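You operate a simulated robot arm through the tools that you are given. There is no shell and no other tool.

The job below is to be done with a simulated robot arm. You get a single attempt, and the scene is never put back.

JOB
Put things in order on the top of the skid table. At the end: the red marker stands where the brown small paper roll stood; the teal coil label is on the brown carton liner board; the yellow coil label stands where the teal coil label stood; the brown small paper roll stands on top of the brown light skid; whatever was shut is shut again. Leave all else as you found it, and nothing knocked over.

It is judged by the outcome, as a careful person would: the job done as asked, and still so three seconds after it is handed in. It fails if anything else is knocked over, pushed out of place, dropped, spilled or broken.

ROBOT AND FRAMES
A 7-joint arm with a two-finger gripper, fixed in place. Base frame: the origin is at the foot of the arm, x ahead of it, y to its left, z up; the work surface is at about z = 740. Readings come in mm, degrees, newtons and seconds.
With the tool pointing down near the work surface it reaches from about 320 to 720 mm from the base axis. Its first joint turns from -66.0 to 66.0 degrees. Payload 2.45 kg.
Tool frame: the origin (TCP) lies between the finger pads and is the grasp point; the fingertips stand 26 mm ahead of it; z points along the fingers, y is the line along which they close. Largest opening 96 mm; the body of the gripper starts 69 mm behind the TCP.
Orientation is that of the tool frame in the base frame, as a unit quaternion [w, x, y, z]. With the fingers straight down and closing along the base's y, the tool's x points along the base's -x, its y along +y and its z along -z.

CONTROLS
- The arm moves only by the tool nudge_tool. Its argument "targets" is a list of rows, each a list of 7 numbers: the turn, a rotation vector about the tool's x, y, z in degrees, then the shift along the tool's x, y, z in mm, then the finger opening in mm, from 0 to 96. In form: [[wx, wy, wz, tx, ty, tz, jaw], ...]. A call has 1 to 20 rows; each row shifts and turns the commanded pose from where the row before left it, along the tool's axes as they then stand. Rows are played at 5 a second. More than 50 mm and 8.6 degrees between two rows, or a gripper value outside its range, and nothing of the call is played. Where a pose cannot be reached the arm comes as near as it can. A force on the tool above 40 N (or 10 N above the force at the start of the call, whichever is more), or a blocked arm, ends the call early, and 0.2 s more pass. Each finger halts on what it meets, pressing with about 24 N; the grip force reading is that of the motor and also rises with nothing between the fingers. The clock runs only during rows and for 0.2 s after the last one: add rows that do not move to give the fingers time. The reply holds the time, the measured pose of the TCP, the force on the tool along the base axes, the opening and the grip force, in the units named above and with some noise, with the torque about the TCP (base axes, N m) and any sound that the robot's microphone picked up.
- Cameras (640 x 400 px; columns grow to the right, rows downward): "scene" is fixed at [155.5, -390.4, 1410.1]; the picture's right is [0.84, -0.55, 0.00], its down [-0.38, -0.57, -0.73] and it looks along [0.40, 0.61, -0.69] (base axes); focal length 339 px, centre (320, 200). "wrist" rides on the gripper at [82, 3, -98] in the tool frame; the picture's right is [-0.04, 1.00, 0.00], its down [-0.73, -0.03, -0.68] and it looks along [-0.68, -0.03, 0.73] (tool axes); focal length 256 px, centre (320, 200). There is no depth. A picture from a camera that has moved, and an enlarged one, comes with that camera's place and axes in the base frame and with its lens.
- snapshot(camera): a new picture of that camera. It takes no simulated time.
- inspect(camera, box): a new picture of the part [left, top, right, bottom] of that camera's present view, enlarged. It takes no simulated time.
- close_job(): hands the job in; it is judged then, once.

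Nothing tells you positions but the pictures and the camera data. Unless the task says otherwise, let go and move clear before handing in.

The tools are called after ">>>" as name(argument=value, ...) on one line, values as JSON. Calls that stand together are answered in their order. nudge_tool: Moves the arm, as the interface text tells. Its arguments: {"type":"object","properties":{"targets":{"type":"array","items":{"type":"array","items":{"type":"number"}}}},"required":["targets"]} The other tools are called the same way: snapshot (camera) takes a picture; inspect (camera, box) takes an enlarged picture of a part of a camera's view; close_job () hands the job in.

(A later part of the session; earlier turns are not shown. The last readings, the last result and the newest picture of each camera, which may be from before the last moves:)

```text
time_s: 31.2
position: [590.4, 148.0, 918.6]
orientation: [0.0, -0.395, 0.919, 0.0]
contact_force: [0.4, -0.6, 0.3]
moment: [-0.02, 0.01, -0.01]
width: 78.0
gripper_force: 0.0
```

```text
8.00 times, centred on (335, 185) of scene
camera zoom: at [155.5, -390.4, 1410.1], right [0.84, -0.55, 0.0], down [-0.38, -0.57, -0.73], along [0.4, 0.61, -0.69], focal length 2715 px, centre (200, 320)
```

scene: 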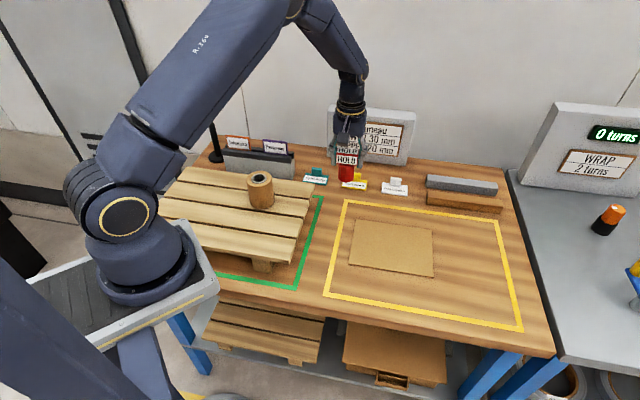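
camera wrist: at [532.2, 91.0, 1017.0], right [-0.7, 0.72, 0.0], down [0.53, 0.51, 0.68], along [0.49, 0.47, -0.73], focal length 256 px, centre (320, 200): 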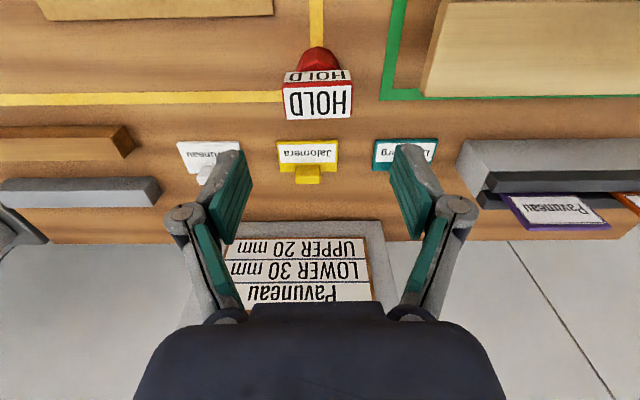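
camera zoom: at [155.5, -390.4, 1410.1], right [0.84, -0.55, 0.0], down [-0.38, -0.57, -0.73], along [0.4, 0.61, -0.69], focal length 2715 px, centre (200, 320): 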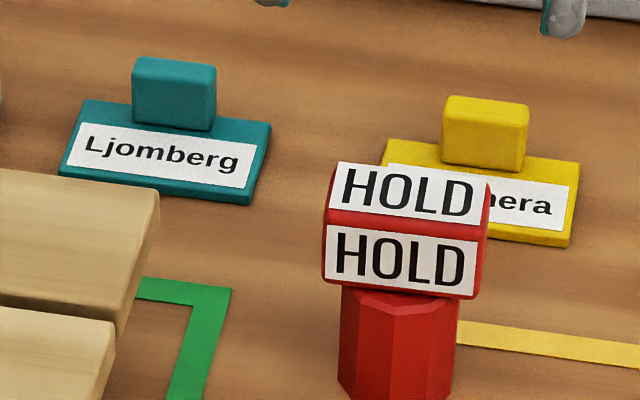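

Each tab is about 32 mm wide, 13 mm thick, with its top at z≈768, flush with the plate's back edge. I'll move over the teal label.

>>> nudge_tool(targets=[[0, 0, 0, -15, 15, 0, 60], [0, 0, 0, -25, 22, 0, 60], [0, 0, 0, -25, 22, 0, 60], [0, 0, 0, -25, 22, 0, 60], [0, 0, 0, -27.4, 21.4, 0, 60], [0, 0, 0, 0, 0, 0, 60]])

>>> snapshot(camera="wrist")

>>> inspect(camera="wrist", box=[270, 40, 366, 100])

>>> snapshot(camera="scene")

```text
time_s: 32.6
position: [598.5, 299.2, 919.9]
orientation: [0.0, -0.394, 0.919, 0.0]
contact_force: [0.3, 0.1, 0.5]
moment: [-0.02, 0.0, 0.0]
width: 60.1
gripper_force: 0.1
```

```text
taken
camera wrist: at [539.0, 242.4, 1017.5], right [-0.7, 0.72, 0.0], down [0.53, 0.51, 0.68], along [0.49, 0.47, -0.73], focal length 256 px, centre (320, 200)
```

wrist: 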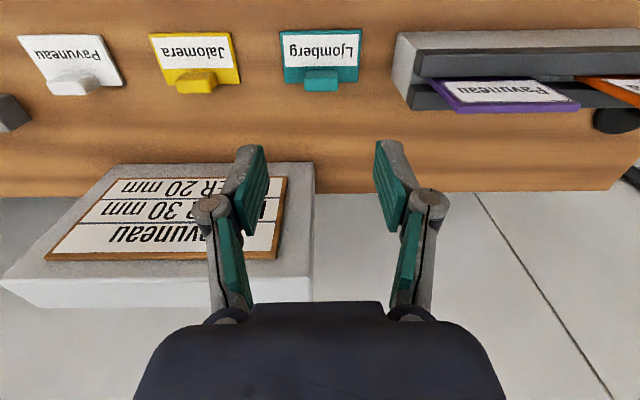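

```text
6.67 times, centred on (318, 70) of wrist
camera zoom: at [539.0, 242.4, 1017.5], right [-0.7, 0.72, 0.0], down [0.53, 0.51, 0.68], along [0.49, 0.47, -0.73], focal length 1707 px, centre (333, 1067)
```

zoom: 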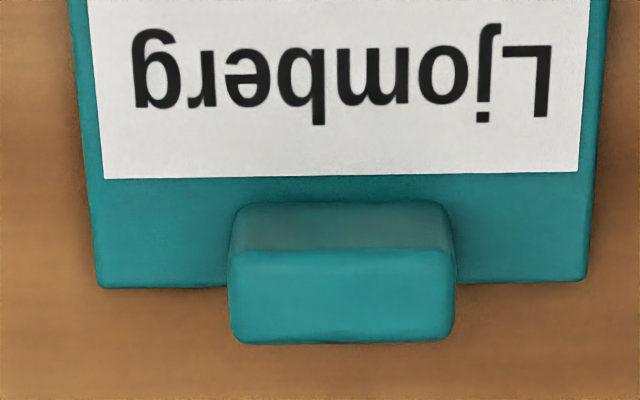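

```text
taken
```

scene: 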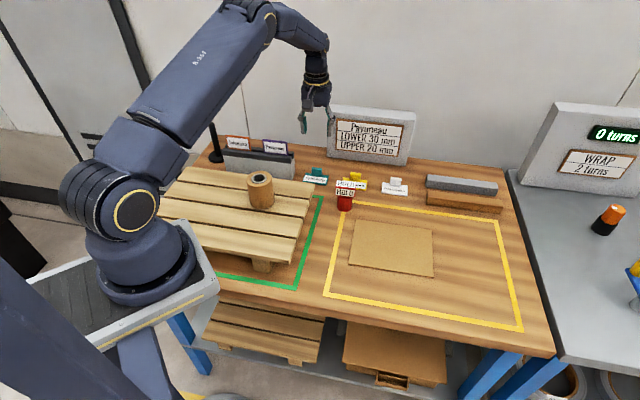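

The teal tab is nearly under the tool. The holder is about 76 mm to the side, so I'll narrow the opening to 46 and descend.

>>> nudge_tool(targets=[[0, 0, 0, -2.4, 0.4, 20, 50], [0, 0, 0, 0, 0, 30, 46], [0, 0, 0, 0, 0, 30, 46], [0, 0, 0, 0, 0, 25, 46], [0, 0, 0, 0, 0, 15, 46], [0, 0, 0, 0, 0, 0, 46]])

>>> snapshot(camera="wrist")

>>> inspect(camera="wrist", box=[240, 90, 400, 190])

>>> inspect(camera="scene", box=[260, 130, 372, 200])

```text
time_s: 34.0
position: [598.1, 305.8, 798.5]
orientation: [-0.001, -0.395, 0.919, 0.0]
contact_force: [-0.2, -0.6, 0.2]
moment: [-0.02, 0.0, 0.04]
width: 46.1
gripper_force: 0.1
```

```text
taken
camera wrist: at [539.5, 248.1, 895.8], right [-0.7, 0.72, 0.0], down [0.53, 0.51, 0.68], along [0.49, 0.47, -0.73], focal length 256 px, centre (320, 200)
```

wrist: 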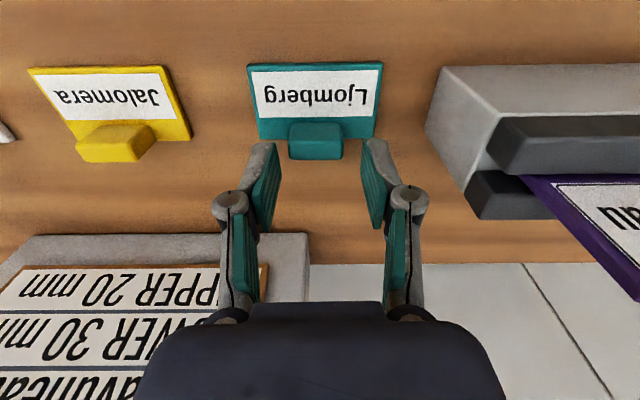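

```text
4.00 times, centred on (320, 140) of wrist
camera zoom: at [539.5, 248.1, 895.8], right [-0.7, 0.72, 0.0], down [0.53, 0.51, 0.68], along [0.49, 0.47, -0.73], focal length 1024 px, centre (320, 440)
```

zoom: 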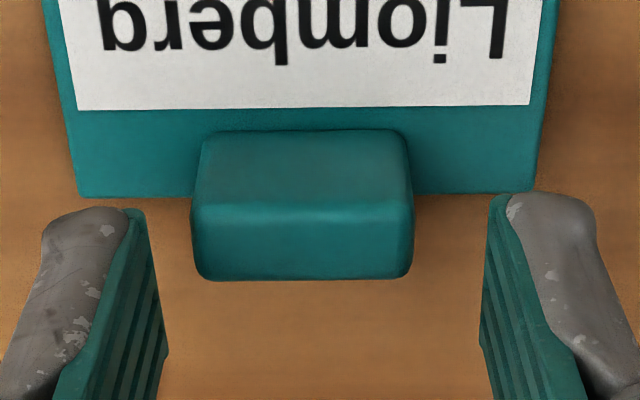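

```text
5.71 times, centred on (316, 165) of scene
camera zoom: at [155.5, -390.4, 1410.1], right [0.84, -0.55, 0.0], down [-0.38, -0.57, -0.73], along [0.4, 0.61, -0.69], focal length 1939 px, centre (343, 400)
```

zoom: 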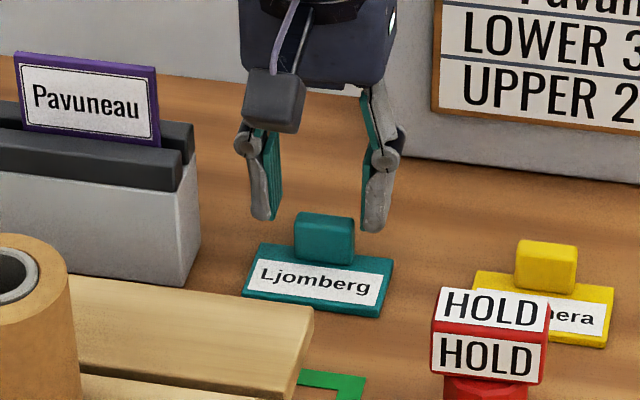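

The tool drifted about 3 mm. I'll correct by +1.9 in x and -3 in y (tool frame), then lower further.

>>> nudge_tool(targets=[[0, 0, 0, 1.9, -3, 0, 46], [0, 0, 0, 0, 0, 8, 46], [0, 0, 0, 0, 0, 6, 46], [0, 0, 0, 0, 0, 0, 46]])

>>> inspect(camera="wrist", box=[240, 110, 400, 210])

>>> inspect(camera="scene", box=[260, 130, 372, 200])

```text
time_s: 35.0
position: [599.6, 298.4, 784.9]
orientation: [0.0, -0.395, 0.919, 0.0]
contact_force: [-0.4, -0.8, -0.6]
moment: [0.02, 0.01, 0.0]
width: 45.9
gripper_force: 0.1
```

```text
4.00 times, centred on (320, 160) of wrist
camera zoom: at [541.1, 242.5, 882.8], right [-0.7, 0.72, 0.0], down [0.53, 0.51, 0.68], along [0.49, 0.47, -0.73], focal length 1024 px, centre (320, 360)
```

zoom: 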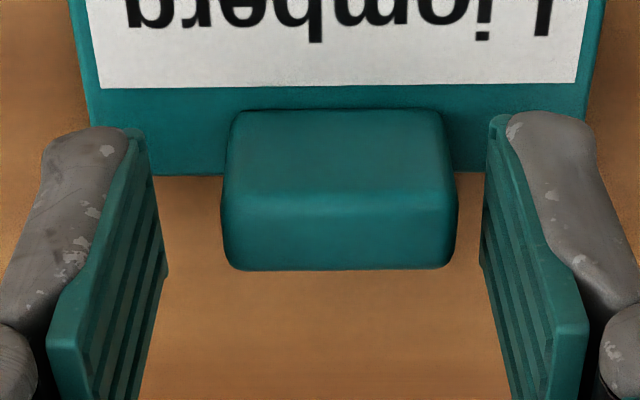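

```text
5.71 times, centred on (316, 165) of scene
camera zoom: at [155.5, -390.4, 1410.1], right [0.84, -0.55, 0.0], down [-0.38, -0.57, -0.73], along [0.4, 0.61, -0.69], focal length 1939 px, centre (343, 400)
```

zoom: 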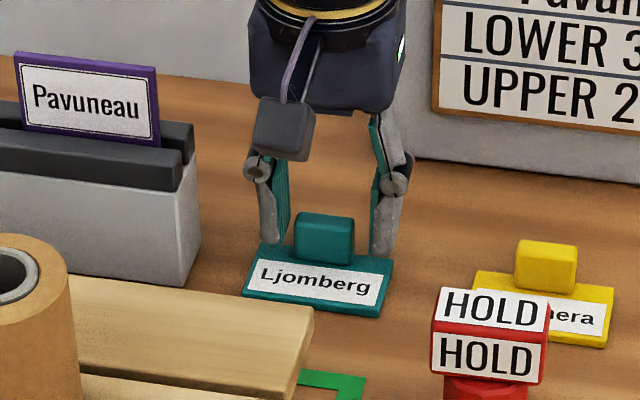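

>>> nudge_tool(targets=[[0, 0, 0, 0, 0, 0, 46], [0, 0, 0, 0, 0, 0, 46], [0, 0, 0, 0, 0, 0, 46]])

>>> inspect(camera="wrist", box=[240, 110, 400, 210])

```text
time_s: 35.8
position: [599.9, 298.2, 784.5]
orientation: [0.0, -0.395, 0.919, 0.0]
contact_force: [-0.1, 0.7, -0.3]
moment: [-0.01, 0.0, 0.01]
width: 46.0
gripper_force: 0.1
```

```text
4.00 times, centred on (320, 160) of wrist
camera zoom: at [541.0, 242.5, 882.9], right [-0.7, 0.72, 0.0], down [0.53, 0.51, 0.68], along [0.49, 0.47, -0.73], focal length 1024 px, centre (320, 360)
```

zoom: 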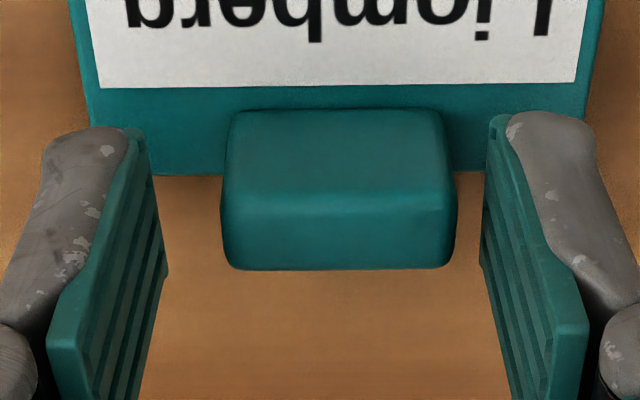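

>>> nudge_tool(targets=[[0, 0, 0, -1, 2, 0, 46], [0, 0, 0, 0, 0, 5, 46], [0, 0, 0, 0, 0, 0, 46]])

>>> inspect(camera="wrist", box=[240, 110, 400, 210])

>>> inspect(camera="scene", box=[280, 150, 352, 195])

```text
time_s: 36.6
position: [598.4, 300.7, 780.0]
orientation: [0.0, -0.395, 0.919, 0.0]
contact_force: [-0.3, 0.5, -0.6]
moment: [0.01, 0.0, -0.02]
width: 46.0
gripper_force: 0.0
```

```text
4.00 times, centred on (320, 160) of wrist
camera zoom: at [539.8, 243.7, 878.9], right [-0.7, 0.72, 0.0], down [0.53, 0.51, 0.68], along [0.49, 0.47, -0.73], focal length 1024 px, centre (320, 360)
```

zoom: 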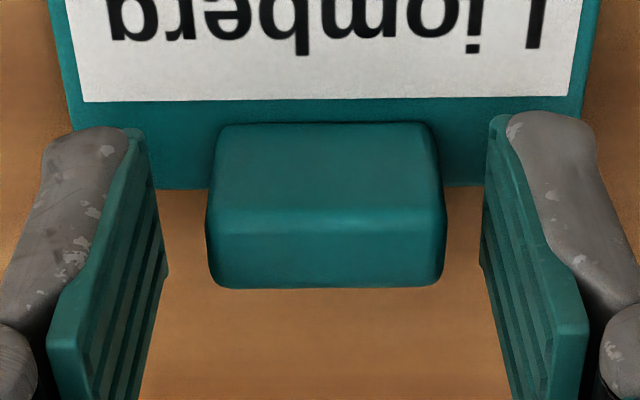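

```text
8.89 times, centred on (316, 172) of scene
camera zoom: at [155.5, -390.4, 1410.1], right [0.84, -0.55, 0.0], down [-0.38, -0.57, -0.73], along [0.4, 0.61, -0.69], focal length 3016 px, centre (356, 444)
```

zoom: 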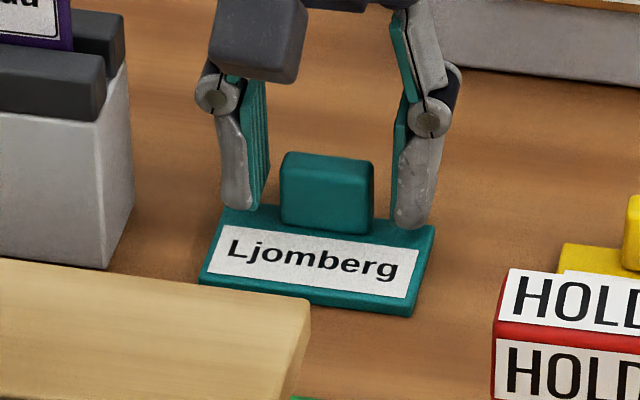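

Centred. I'll lower 3 mm more and close on the tab.

>>> nudge_tool(targets=[[0, 0, 0, 0, 0, 3, 46], [0, 0, 0, 0, 0, 0, 46], [0, 0, 0, 0, 0, 0, 38], [0, 0, 0, 0, 0, 0, 32], [0, 0, 0, 0, 0, 0, 26], [0, 0, 0, 0, 0, 0, 22], [0, 0, 0, 0, 0, 0, 22]])

>>> inspect(camera="wrist", box=[240, 110, 400, 210])

>>> inspect(camera="scene", box=[280, 150, 352, 195])

```text
time_s: 38.2
position: [599.3, 300.4, 778.4]
orientation: [0.0, -0.395, 0.919, -0.001]
contact_force: [0.1, -0.1, -0.1]
moment: [0.01, -0.03, 0.0]
width: 31.0
gripper_force: 24.1
```

```text
4.00 times, centred on (320, 160) of wrist
camera zoom: at [539.7, 243.7, 875.9], right [-0.7, 0.72, 0.0], down [0.53, 0.51, 0.68], along [0.49, 0.47, -0.73], focal length 1024 px, centre (320, 360)
```

zoom: 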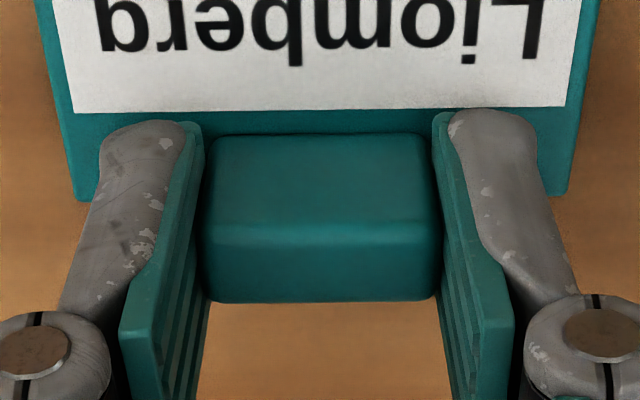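

```text
8.89 times, centred on (316, 172) of scene
camera zoom: at [155.5, -390.4, 1410.1], right [0.84, -0.55, 0.0], down [-0.38, -0.57, -0.73], along [0.4, 0.61, -0.69], focal length 3016 px, centre (356, 444)
```

zoom: 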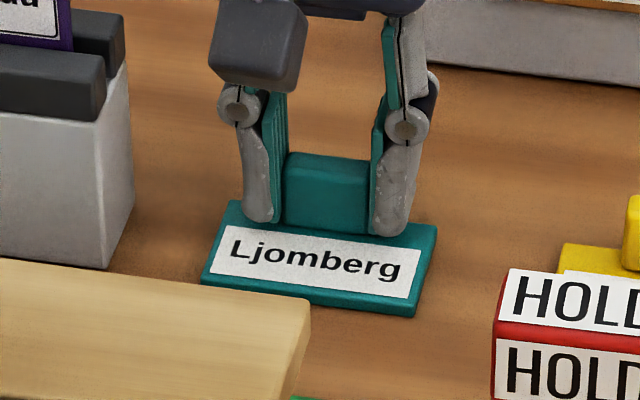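

The tab is held, with a width of 31 mm. I'll record a reference view for the later placement, then lift.

>>> snapshot(camera="wrist")

>>> nudge_tool(targets=[[0, 0, 0, 0, 0, -6, 22], [0, 0, 0, 0, 0, -15, 22], [0, 0, 0, 0, 0, -25, 22], [0, 0, 0, 0, 0, -30, 22], [0, 0, 0, 0, 0, -30, 22], [0, 0, 0, 0, 0, -25, 22], [0, 0, 0, 0, 0, 0, 22]])

>>> snapshot(camera="wrist")

>>> snapshot(camera="scene")

```text
taken
camera wrist: at [539.7, 243.7, 875.9], right [-0.7, 0.72, 0.0], down [0.53, 0.51, 0.68], along [0.49, 0.47, -0.73], focal length 256 px, centre (320, 200)
```

wrist: 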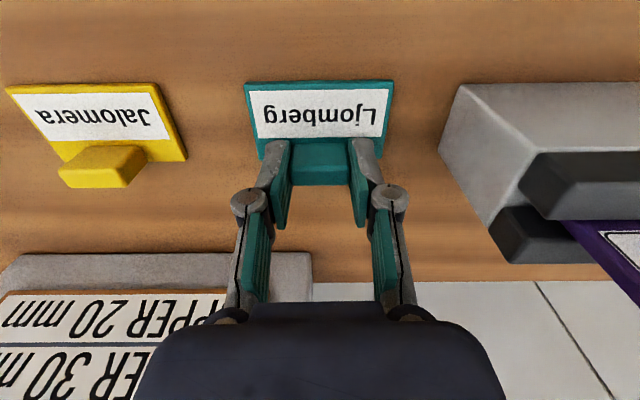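

```text
time_s: 39.8
position: [597.5, 298.5, 910.9]
orientation: [0.0, -0.395, 0.919, 0.0]
contact_force: [-0.5, -0.1, 0.6]
moment: [-0.03, 0.05, 0.0]
width: 31.1
gripper_force: 24.3
```

```text
taken
camera wrist: at [538.5, 241.7, 1008.7], right [-0.7, 0.72, 0.0], down [0.53, 0.51, 0.68], along [0.49, 0.47, -0.73], focal length 256 px, centre (320, 200)
```

wrist: 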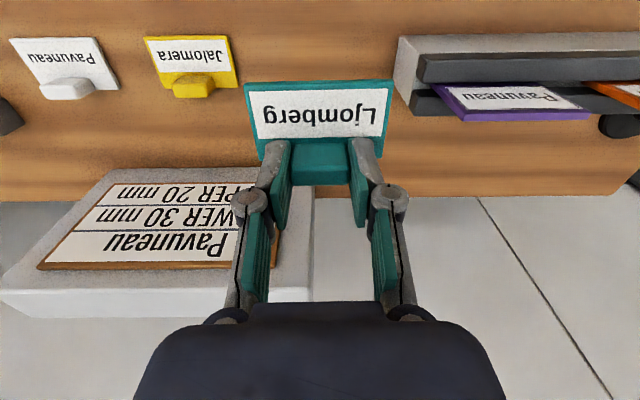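

```text
taken
```

scene: 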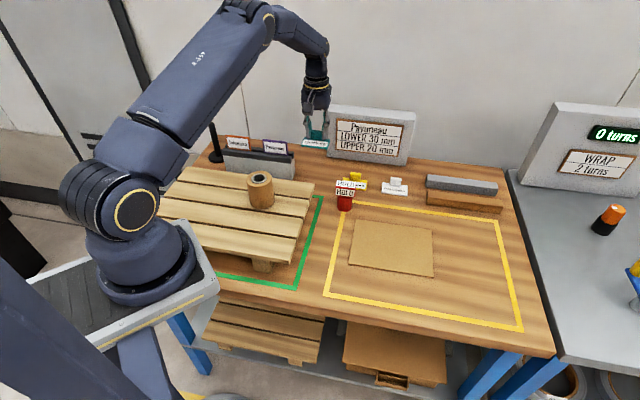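

The label is held steadily. The board's centre is about (599,-41), so I'll carry the label there.

>>> nudge_tool(targets=[[0, 0, 0, 10, -10, 0, 22], [0, 0, 0, 22, -22, 0, 22], [0, 0, 0, 28, -28, 0, 22], [0, 0, 0, 28, -28, 0, 22], [0, 0, 0, 28, -28, 0, 22], [0, 0, 0, 28, -28, 0, 22], [0, 0, 0, 28, -28, 0, 22], [0, 0, 0, 28, -28, 0, 22], [0, 0, 0, 20, -20, 0, 22], [0, 0, 0, 12, -11, 0, 22], [0, 0, 0, 0, 0, 0, 22], [0, 0, 0, 0, 0, 0, 22]])

>>> snapshot(camera="wrist")

>>> snapshot(camera="scene")

```text
time_s: 42.4
position: [604.7, -26.5, 911.4]
orientation: [0.0, -0.395, 0.919, 0.0]
contact_force: [-0.2, 0.2, -0.9]
moment: [-0.03, 0.02, 0.01]
width: 30.8
gripper_force: 24.3
```

```text
taken
camera wrist: at [545.7, -83.1, 1008.8], right [-0.7, 0.72, 0.0], down [0.53, 0.51, 0.68], along [0.49, 0.47, -0.73], focal length 256 px, centre (320, 200)
```

wrist: 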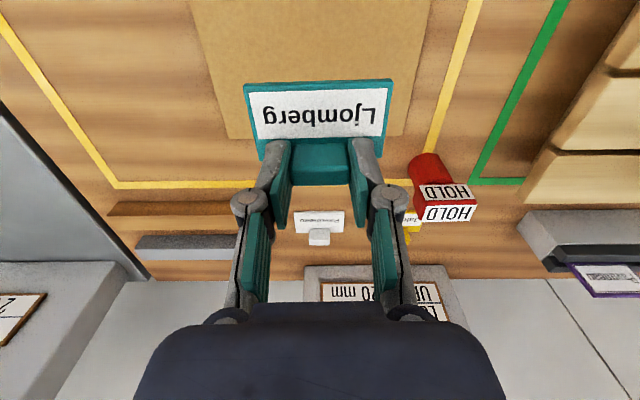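

```text
taken
```

scene: 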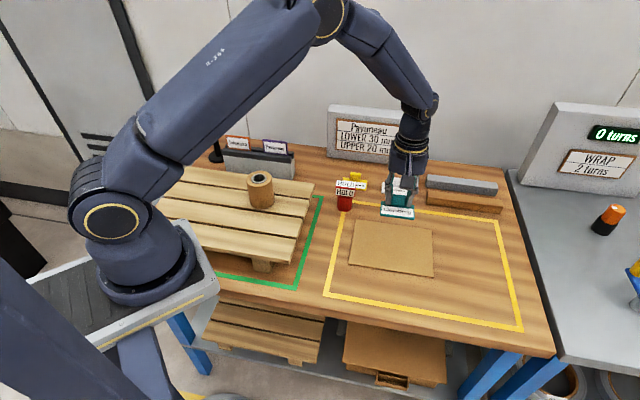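

The label sits over the board. I'll shift it 8 mm to the board's centre and lower it.

>>> nudge_tool(targets=[[0, 0, 0, -8, -8, 15, 22], [0, 0, 0, 0, 0, 25, 22], [0, 0, 0, 0, 0, 30, 22], [0, 0, 0, 0, 0, 25, 22], [0, 0, 0, 0, 0, 15, 22], [0, 0, 0, 0, 0, 9, 22], [0, 0, 0, 0, 0, 0, 22]])

>>> snapshot(camera="wrist")

>>> inspect(camera="scene", box=[330, 190, 458, 270])

```text
time_s: 44.0
position: [617.9, -24.9, 788.9]
orientation: [0.0, -0.394, 0.919, 0.0]
contact_force: [0.2, 0.4, -0.2]
moment: [0.0, -0.01, 0.02]
width: 30.9
gripper_force: 24.1
```

```text
taken
camera wrist: at [558.6, -81.7, 887.5], right [-0.7, 0.72, 0.0], down [0.53, 0.51, 0.68], along [0.49, 0.47, -0.73], focal length 256 px, centre (320, 200)
```

wrist: 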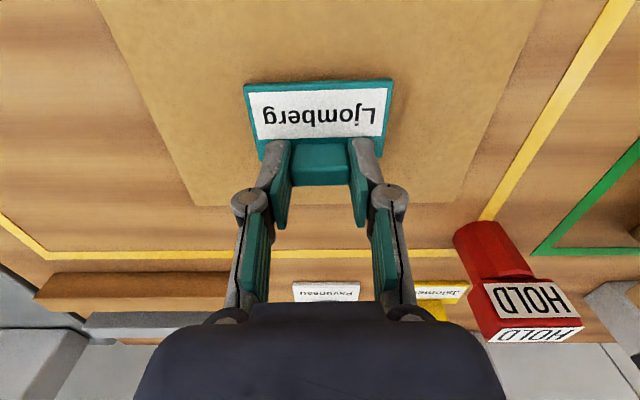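

```text
5.00 times, centred on (394, 230) of scene
camera zoom: at [155.5, -390.4, 1410.1], right [0.84, -0.55, 0.0], down [-0.38, -0.57, -0.73], along [0.4, 0.61, -0.69], focal length 1697 px, centre (-50, 50)
```

zoom: 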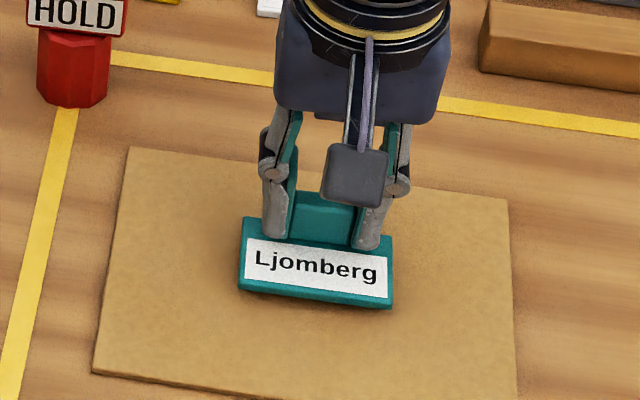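

>>> nudge_tool(targets=[[0, 0, 0, 0, 0, 3, 22], [0, 0, 0, 0, 0, 1.5, 22], [0, 0, 0, 0, 0, 0, 22]])

>>> nudge_tool(targets=[[0, 0, 0, 0, 0, 1.5, 22], [0, 0, 0, 0, 0, 0, 22]])

>>> nudge_tool(targets=[[0, 0, 0, 0, 0, 1.2, 22], [0, 0, 0, 0, 0, 0, 22]])

>>> inspect(camera="scene", box=[370, 210, 434, 260])

```text
time_s: 44.8
position: [618.3, -25.9, 785.9]
orientation: [0.0, -0.394, 0.919, -0.001]
contact_force: [0.1, 0.2, 1.0]
moment: [0.0, 0.0, 0.0]
width: 30.8
gripper_force: 24.5
```

```text
time_s: 45.4
position: [618.1, -26.0, 785.7]
orientation: [0.0, -0.394, 0.919, 0.0]
contact_force: [0.1, -0.1, -0.1]
moment: [-0.02, -0.02, 0.0]
width: 30.7
gripper_force: 23.3
```

```text
time_s: 46.0
position: [619.6, -25.2, 784.6]
orientation: [0.0, -0.394, 0.919, 0.001]
contact_force: [0.1, 0.0, -0.8]
moment: [-0.01, 0.04, 0.01]
width: 30.7
gripper_force: 24.1
```

```text
8.00 times, centred on (402, 235) of scene
camera zoom: at [155.5, -390.4, 1410.1], right [0.84, -0.55, 0.0], down [-0.38, -0.57, -0.73], along [0.4, 0.61, -0.69], focal length 2715 px, centre (-336, -80)
```

zoom: 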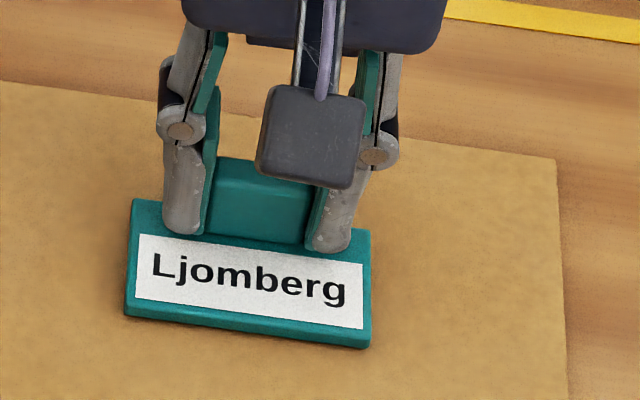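

>>> nudge_tool(targets=[[0, 0, 0, 0, 0, 1.2, 22], [0, 0, 0, 0, 0, 0, 22]])

>>> nudge_tool(targets=[[0, 0, 0, 0, 0, 1.2, 22], [0, 0, 0, 0, 0, 0, 22]])

>>> nudge_tool(targets=[[0, 0, 0, 0, 0, 1.2, 22], [0, 0, 0, 0, 0, 0, 22]])

```text
time_s: 46.6
position: [617.6, -25.0, 782.6]
orientation: [0.0, -0.395, 0.919, 0.0]
contact_force: [-2.6, 1.3, 8.8]
moment: [-0.08, 0.2, -0.06]
width: 30.8
gripper_force: 24.5
```

```text
time_s: 47.2
position: [618.5, -26.0, 782.4]
orientation: [0.001, -0.394, 0.919, -0.001]
contact_force: [-6.2, 4.2, 21.2]
moment: [0.1, 0.26, -0.03]
width: 31.2
gripper_force: 24.1
```

```text
time_s: 47.8
position: [620.4, -24.8, 780.4]
orientation: [0.003, -0.395, 0.919, -0.001]
contact_force: [0.3, 2.7, 20.7]
moment: [0.07, 0.04, -0.03]
width: 30.9
gripper_force: 23.7
```

It has made contact. I'll ease off, open to 48 and rise.

>>> nudge_tool(targets=[[0, 0, 0, 0, 0, -2, 22], [0, 0, 0, 0, 0, 0, 22]])

>>> nudge_tool(targets=[[0, 0, 0, 0, 0, 0, 34], [0, 0, 0, 0, 0, 0, 42], [0, 0, 0, 0, 0, 0, 48], [0, 0, 0, 0, 0, 0, 48], [0, 0, 0, 0, 0, -10, 48], [0, 0, 0, 0, 0, -25, 48], [0, 0, 0, 0, 0, -30, 48], [0, 0, 0, 0, 0, -35, 48], [0, 0, 0, 0, 0, -30, 48], [0, 0, 0, 0, 0, 0, 48]])

>>> snapshot(camera="wrist")

>>> snapshot(camera="scene")

```text
time_s: 48.4
position: [618.7, -27.3, 779.2]
orientation: [0.0, -0.395, 0.919, -0.001]
contact_force: [5.3, -0.7, 11.2]
moment: [0.03, -0.26, -0.01]
width: 31.1
gripper_force: 23.4
```

```text
time_s: 50.6
position: [617.1, -27.2, 912.7]
orientation: [-0.001, -0.395, 0.919, 0.0]
contact_force: [0.0, 0.2, 0.0]
moment: [-0.02, -0.01, 0.02]
width: 48.1
gripper_force: 0.1
```

```text
taken
camera wrist: at [559.0, -83.2, 1010.9], right [-0.7, 0.72, 0.0], down [0.53, 0.51, 0.68], along [0.49, 0.47, -0.73], focal length 256 px, centre (320, 200)
```

wrist: 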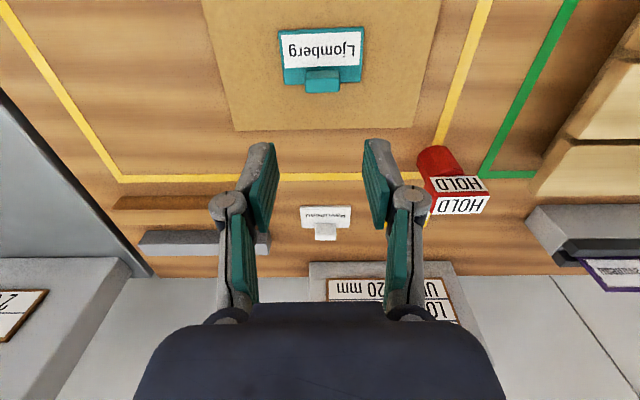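

```text
taken
```

scene: 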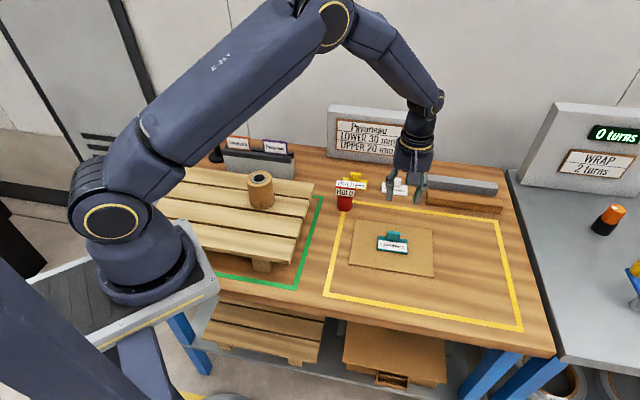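

The teal label stands on the board. Next I'll move over the yellow label.

>>> nudge_tool(targets=[[0, 0, 0, -20, 10, 0, 48], [0, 0, 0, -35, 19, 0, 48], [0, 0, 0, -40, 22, 0, 48], [0, 0, 0, -40, 22, 0, 48], [0, 0, 0, -40, 22, 0, 48], [0, 0, 0, -30, 15, 0, 48], [0, 0, 0, -18, 9, 0, 48], [0, 0, 0, 0, 0, 0, 48], [0, 0, 0, 0, 0, 0, 48]])

>>> snapshot(camera="wrist")

>>> inspect(camera="wrist", box=[270, 40, 366, 100])

>>> snapshot(camera="scene")

```text
time_s: 52.6
position: [685.4, 219.1, 910.9]
orientation: [0.001, -0.395, 0.919, 0.0]
contact_force: [0.3, 0.7, 0.7]
moment: [0.0, 0.0, 0.0]
width: 48.0
gripper_force: 0.1
```

```text
taken
camera wrist: at [626.5, 162.6, 1009.4], right [-0.7, 0.72, 0.0], down [0.53, 0.51, 0.68], along [0.49, 0.47, -0.73], focal length 256 px, centre (320, 200)
```

wrist: 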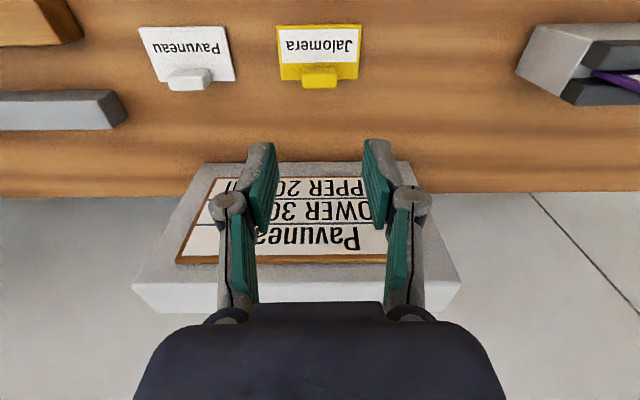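

```text
6.67 times, centred on (318, 70) of wrist
camera zoom: at [626.5, 162.6, 1009.4], right [-0.7, 0.72, 0.0], down [0.53, 0.51, 0.68], along [0.49, 0.47, -0.73], focal length 1707 px, centre (333, 1067)
```

zoom: 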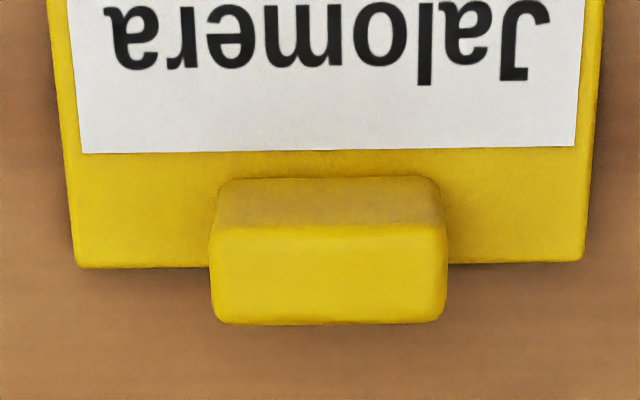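

```text
taken
```

scene: 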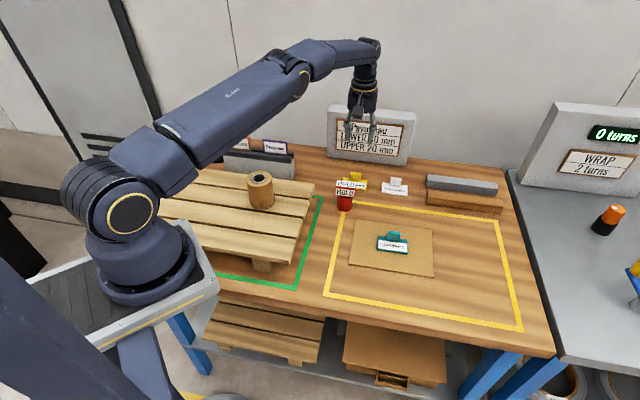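

The yellow tab is 3 mm off the tool axis. I'll correct and descend partway.

>>> nudge_tool(targets=[[0, 0, 0, 3.1, -1, 15, 48], [0, 0, 0, 0, 0, 25, 46], [0, 0, 0, 0, 0, 30, 46], [0, 0, 0, 0, 0, 25, 46], [0, 0, 0, 0, 0, 15, 46], [0, 0, 0, 0, 0, 0, 46], [0, 0, 0, 0, 0, 0, 46]])

>>> snapshot(camera="wrist")

>>> inspect(camera="wrist", box=[240, 90, 400, 190])

>>> inspect(camera="scene", box=[310, 120, 422, 210])

```text
time_s: 54.2
position: [683.4, 214.1, 800.6]
orientation: [0.0, -0.394, 0.919, 0.0]
contact_force: [-0.6, 0.2, 0.1]
moment: [0.0, 0.0, 0.0]
width: 46.1
gripper_force: 0.1
```

```text
taken
camera wrist: at [623.9, 157.2, 898.6], right [-0.7, 0.72, 0.0], down [0.53, 0.51, 0.68], along [0.49, 0.47, -0.73], focal length 256 px, centre (320, 200)
```

wrist: 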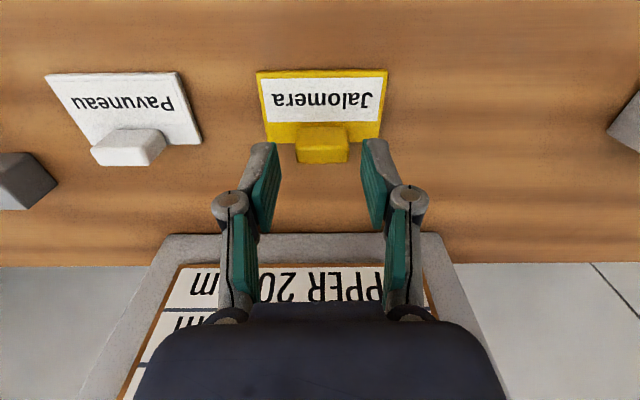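

```text
4.00 times, centred on (320, 140) of wrist
camera zoom: at [623.9, 157.2, 898.6], right [-0.7, 0.72, 0.0], down [0.53, 0.51, 0.68], along [0.49, 0.47, -0.73], focal length 1024 px, centre (320, 440)
```

zoom: 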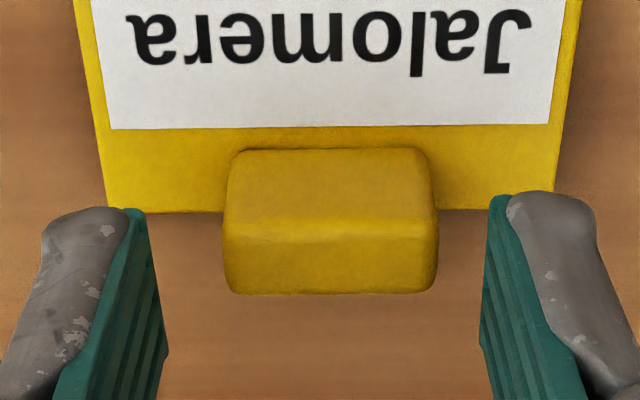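

```text
4.44 times, centred on (366, 165) of scene
camera zoom: at [155.5, -390.4, 1410.1], right [0.84, -0.55, 0.0], down [-0.38, -0.57, -0.73], along [0.4, 0.61, -0.69], focal length 1508 px, centre (116, 356)
```

zoom: 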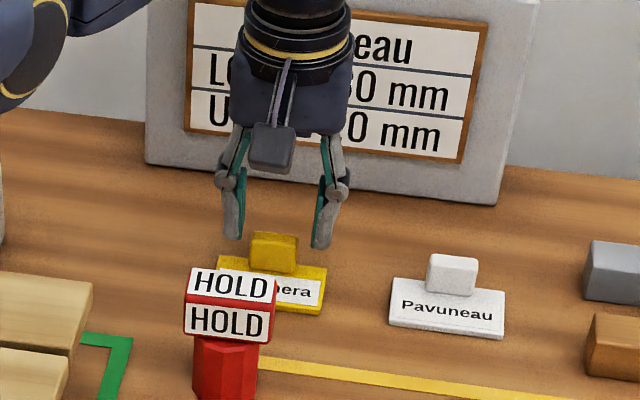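

>>> nudge_tool(targets=[[0, 0, 0, 0, 0.8, 10, 46], [0, 0, 0, 0, 0, 8, 46], [0, 0, 0, 0, 0, 0, 46]])

>>> inspect(camera="wrist", box=[240, 110, 400, 210])

```text
time_s: 55.0
position: [679.8, 213.7, 783.6]
orientation: [0.0, -0.395, 0.919, 0.0]
contact_force: [1.4, 0.4, 0.4]
moment: [0.03, -0.01, 0.01]
width: 46.1
gripper_force: 0.0
out of reach, approached as far as the arm can: row 2
```

```text
4.00 times, centred on (320, 160) of wrist
camera zoom: at [620.4, 156.7, 881.4], right [-0.7, 0.72, 0.0], down [0.53, 0.51, 0.68], along [0.49, 0.47, -0.73], focal length 1024 px, centre (320, 360)
```

zoom: 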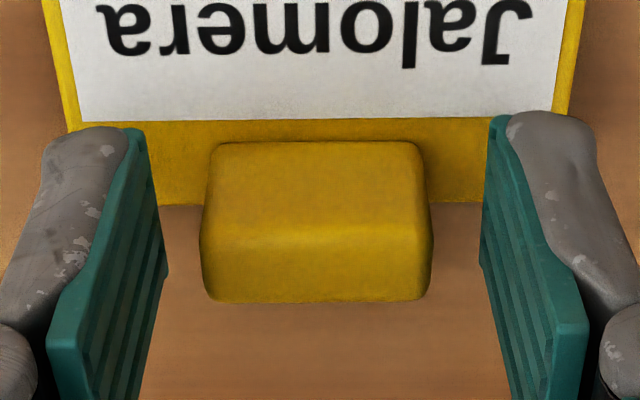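

The arm is at its reach limit here. I'll rise slightly and tilt the tool 6° about its closing axis so the fingers point outward, which gains reach.

>>> nudge_tool(targets=[[0, 0, 0, 0, 0, -12, 46], [0, -3, 0, 0, 0, 0, 46], [0, -3, 0, 0, 0, 0, 46], [0, 0, 0, 0, 0, 0, 46], [0, 0, 0, 0, 0, 0, 46]])

>>> snapshot(camera="wrist")

>>> inspect(camera="wrist", box=[240, 110, 400, 210])

>>> inspect(camera="scene", box=[310, 120, 422, 210])

```text
time_s: 56.2
position: [679.5, 214.7, 794.4]
orientation: [0.048, -0.394, 0.918, 0.02]
contact_force: [0.6, 0.0, 0.1]
moment: [0.01, 0.02, 0.03]
width: 45.9
gripper_force: 0.0
```

```text
taken
camera wrist: at [614.3, 150.3, 884.5], right [-0.7, 0.72, 0.0], down [0.47, 0.46, 0.75], along [0.54, 0.53, -0.66], focal length 256 px, centre (320, 200)
```

wrist: 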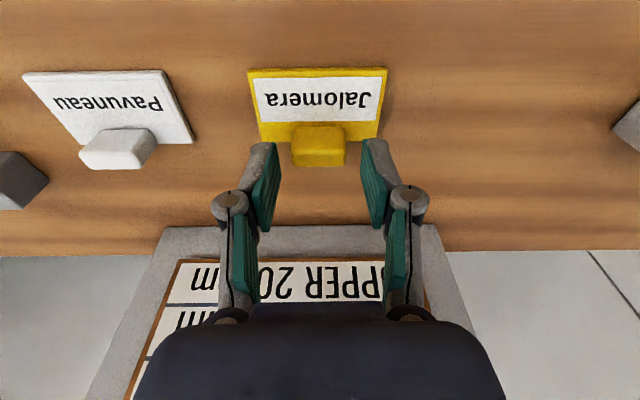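

```text
4.00 times, centred on (320, 160) of wrist
camera zoom: at [614.3, 150.3, 884.5], right [-0.7, 0.72, 0.0], down [0.47, 0.46, 0.75], along [0.54, 0.53, -0.66], focal length 1024 px, centre (320, 360)
```

zoom: 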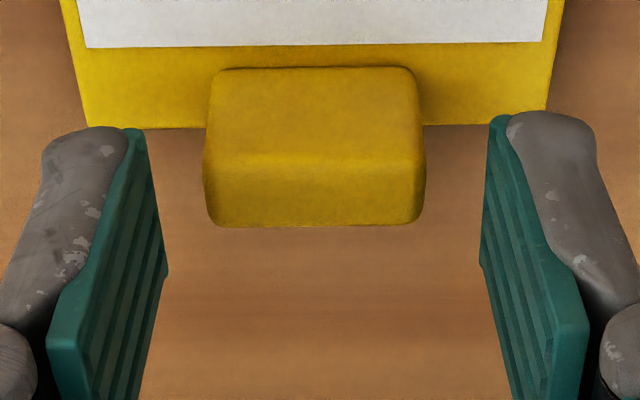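

```text
4.44 times, centred on (366, 165) of scene
camera zoom: at [155.5, -390.4, 1410.1], right [0.84, -0.55, 0.0], down [-0.38, -0.57, -0.73], along [0.4, 0.61, -0.69], focal length 1508 px, centre (116, 356)
```

zoom: 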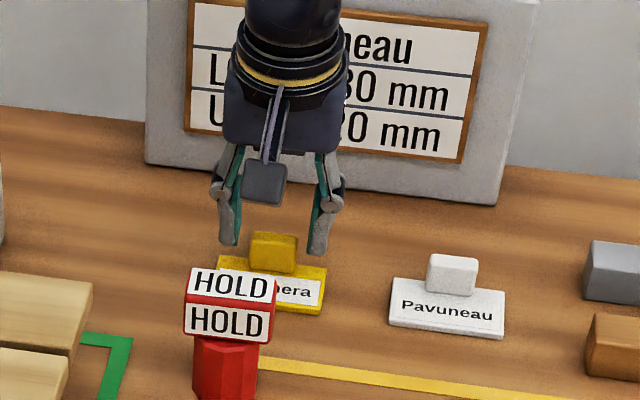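

>>> nudge_tool(targets=[[0, 0, 0, -1, -1.2, 6, 46], [0, 0, 0, 0, 0, 6, 46], [0, 0, 0, 0, 0, 0, 46], [0, 0, 0, 0, 0, 0, 46]])

>>> inspect(camera="wrist", box=[240, 110, 400, 210])

>>> inspect(camera="scene", box=[320, 140, 400, 210])

```text
time_s: 57.2
position: [682.9, 215.8, 783.8]
orientation: [0.047, -0.394, 0.917, 0.021]
contact_force: [-0.9, -0.4, -1.2]
moment: [-0.01, 0.0, 0.0]
width: 46.1
gripper_force: 0.1
```

```text
4.00 times, centred on (320, 160) of wrist
camera zoom: at [617.3, 150.7, 872.7], right [-0.7, 0.72, 0.0], down [0.47, 0.46, 0.75], along [0.54, 0.53, -0.66], focal length 1024 px, centre (320, 360)
```

zoom: 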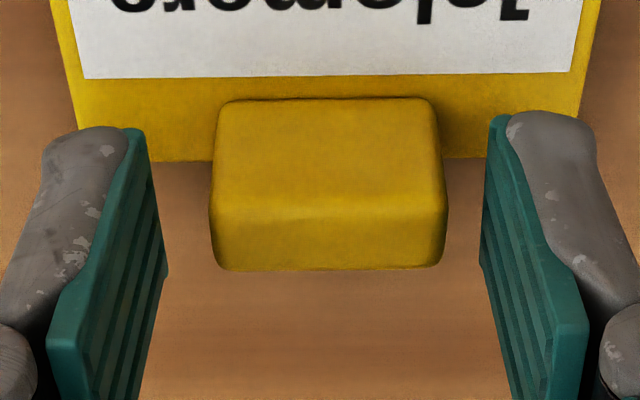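

```text
5.71 times, centred on (360, 175) of scene
camera zoom: at [155.5, -390.4, 1410.1], right [0.84, -0.55, 0.0], down [-0.38, -0.57, -0.73], along [0.4, 0.61, -0.69], focal length 1939 px, centre (91, 343)
```

zoom: 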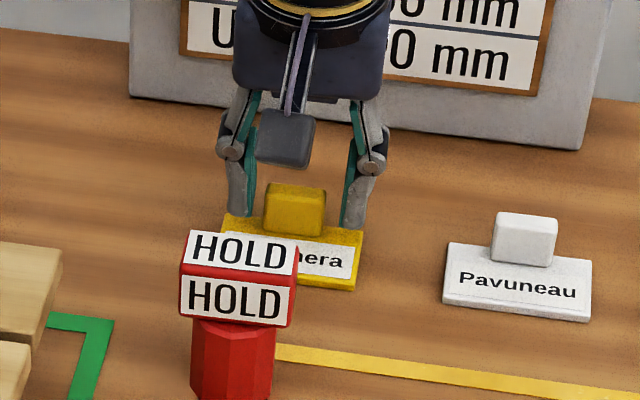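

Centred and reachable. I'll lower 6 mm and close on the tab.

>>> nudge_tool(targets=[[0, 0, 0, 0, 0, 3, 46], [0, 0, 0, 0, 0, 3, 46], [0, 0, 0, 0, 0, 0, 46], [0, 0, 0, 0, 0, 0, 38], [0, 0, 0, 0, 0, 0, 32], [0, 0, 0, 0, 0, 0, 26], [0, 0, 0, 0, 0, 0, 22], [0, 0, 0, 0, 0, 0, 22]])

>>> snapshot(camera="wrist")

>>> inspect(camera="wrist", box=[240, 110, 400, 210])

>>> inspect(camera="scene", box=[320, 140, 400, 210])

```text
time_s: 59.0
position: [682.8, 215.1, 779.1]
orientation: [0.049, -0.394, 0.918, 0.021]
contact_force: [0.1, -0.5, -0.1]
moment: [-0.03, -0.02, -0.02]
width: 31.0
gripper_force: 24.3
```

```text
taken
camera wrist: at [617.1, 151.1, 867.0], right [-0.7, 0.72, 0.0], down [0.47, 0.46, 0.75], along [0.54, 0.53, -0.66], focal length 256 px, centre (320, 200)
```

wrist: 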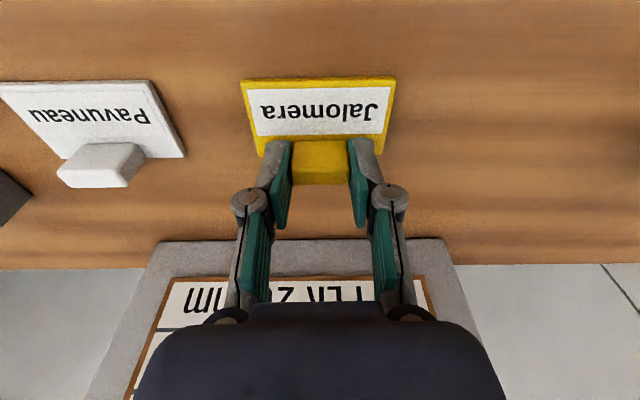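

```text
4.00 times, centred on (320, 160) of wrist
camera zoom: at [617.1, 151.1, 867.0], right [-0.7, 0.72, 0.0], down [0.47, 0.46, 0.75], along [0.54, 0.53, -0.66], focal length 1024 px, centre (320, 360)
```

zoom: 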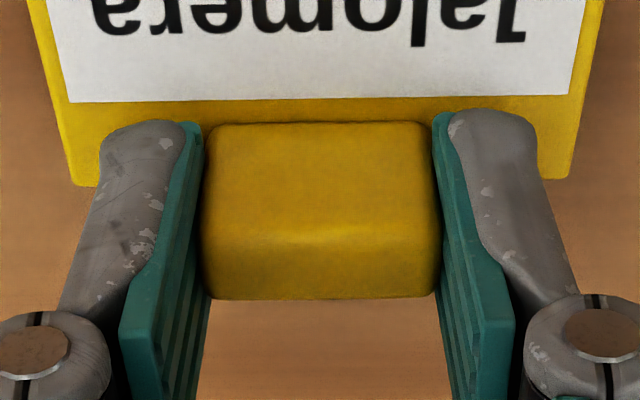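

```text
5.71 times, centred on (360, 175) of scene
camera zoom: at [155.5, -390.4, 1410.1], right [0.84, -0.55, 0.0], down [-0.38, -0.57, -0.73], along [0.4, 0.61, -0.69], focal length 1939 px, centre (91, 343)
```

zoom: 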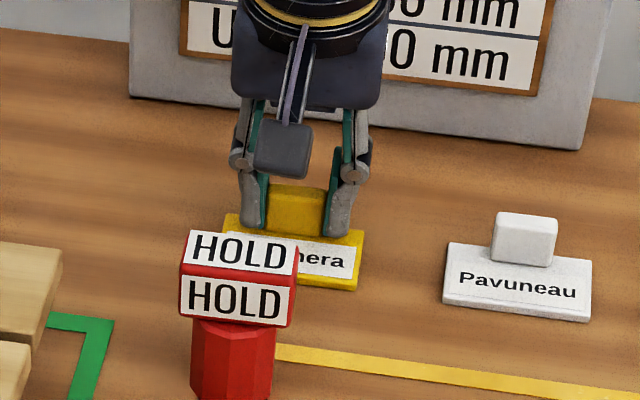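

The yellow tab is held. I'll lift it vertically (compensating for the tilt) and move along the row towards the teal label's old spot.

>>> nudge_tool(targets=[[0, 0, 0, -0.6, 0, -6, 22], [0, 0, 0, -1.5, 0, -15, 22], [0, 0, 0, -2.5, 0, -25, 22], [0, 0, 0, -2.5, 0, -24, 22], [0, 0, 0, 0, 0, 0, 22], [0, 0, 0, -0.4, 10, 0, 22], [0, 0, 0, -0.6, 22, 0, 22], [0, 0, 0, -0.8, 28, 0, 22], [0, 0, 0, -0.6, 28, 0, 22], [0, 0, 0, -0.6, 20, 0, 22], [0, 0, 0, -0.4, 11.8, 0, 22], [0, 0, 0, 0, 0, 0, 22], [0, 0, 0, 0, 0, 0, 22]])

>>> snapshot(camera="wrist")

>>> snapshot(camera="scene")

```text
time_s: 61.8
position: [599.8, 300.7, 847.7]
orientation: [0.048, -0.394, 0.918, 0.021]
contact_force: [-0.3, -0.4, -0.2]
moment: [0.01, -0.02, 0.01]
width: 31.2
gripper_force: 24.4
```

```text
taken
camera wrist: at [532.9, 236.9, 937.7], right [-0.7, 0.72, 0.0], down [0.47, 0.46, 0.75], along [0.54, 0.53, -0.66], focal length 256 px, centre (320, 200)
```

wrist: 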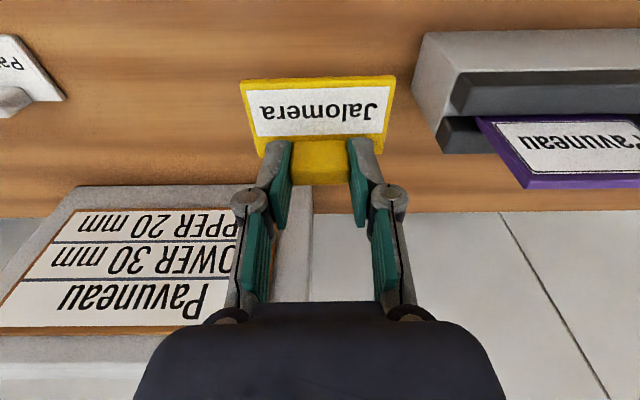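

```text
taken
```

scene: 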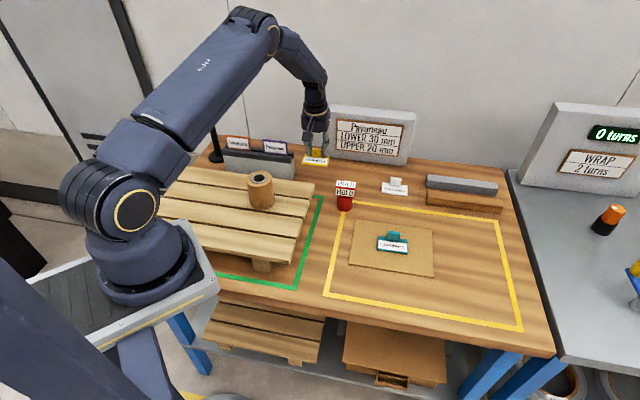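

I'm above the target spot. I'll lower vertically to just above the table.

>>> nudge_tool(targets=[[0, 0, 0, 1.5, 0, 15, 22], [0, 0, 0, 2.1, 0, 20, 22], [0, 0, 0, 1.6, 0, 15, 22], [0, 0, 0, 0.8, 0, 8, 22], [0, 0, 0, 0, 0, 0, 22], [0, 0, 0, 0, 0, 0, 22]])

>>> snapshot(camera="wrist")

>>> inspect(camera="scene", box=[280, 140, 440, 240])

>>> inspect(camera="scene", box=[280, 150, 352, 195])

```text
time_s: 63.2
position: [599.0, 299.5, 789.1]
orientation: [0.048, -0.394, 0.918, 0.021]
contact_force: [1.3, 0.3, -1.0]
moment: [-0.01, 0.03, 0.0]
width: 30.7
gripper_force: 24.0
```

```text
taken
camera wrist: at [532.1, 235.9, 878.9], right [-0.7, 0.72, 0.0], down [0.47, 0.46, 0.75], along [0.54, 0.53, -0.66], focal length 256 px, centre (320, 200)
```

wrist: 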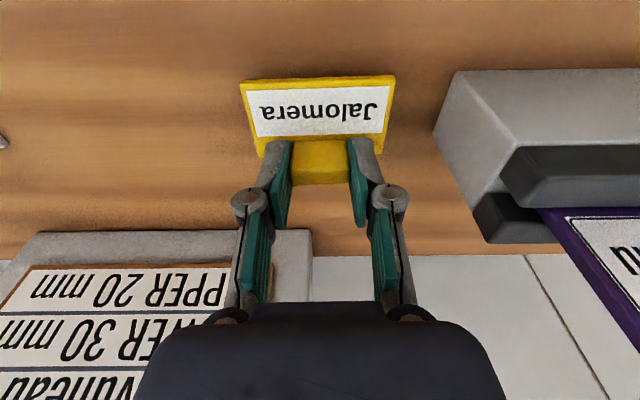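

```text
4.00 times, centred on (360, 190) of scene
camera zoom: at [155.5, -390.4, 1410.1], right [0.84, -0.55, 0.0], down [-0.38, -0.57, -0.73], along [0.4, 0.61, -0.69], focal length 1357 px, centre (160, 240)
```

zoom: 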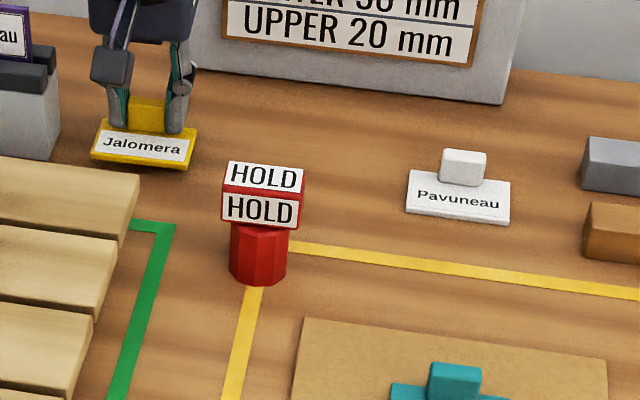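

```text
8.89 times, centred on (316, 172) of scene
camera zoom: at [155.5, -390.4, 1410.1], right [0.84, -0.55, 0.0], down [-0.38, -0.57, -0.73], along [0.4, 0.61, -0.69], focal length 3016 px, centre (356, 444)
```

zoom: 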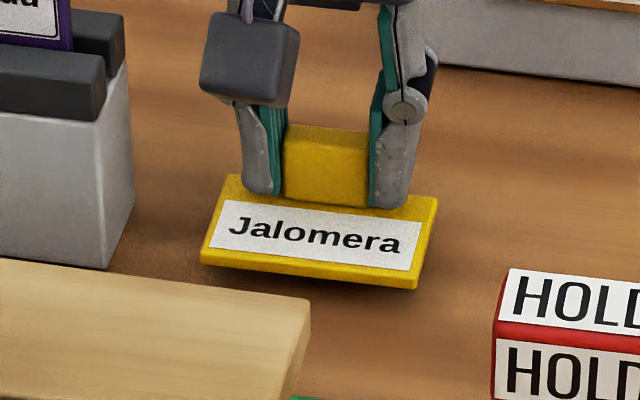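

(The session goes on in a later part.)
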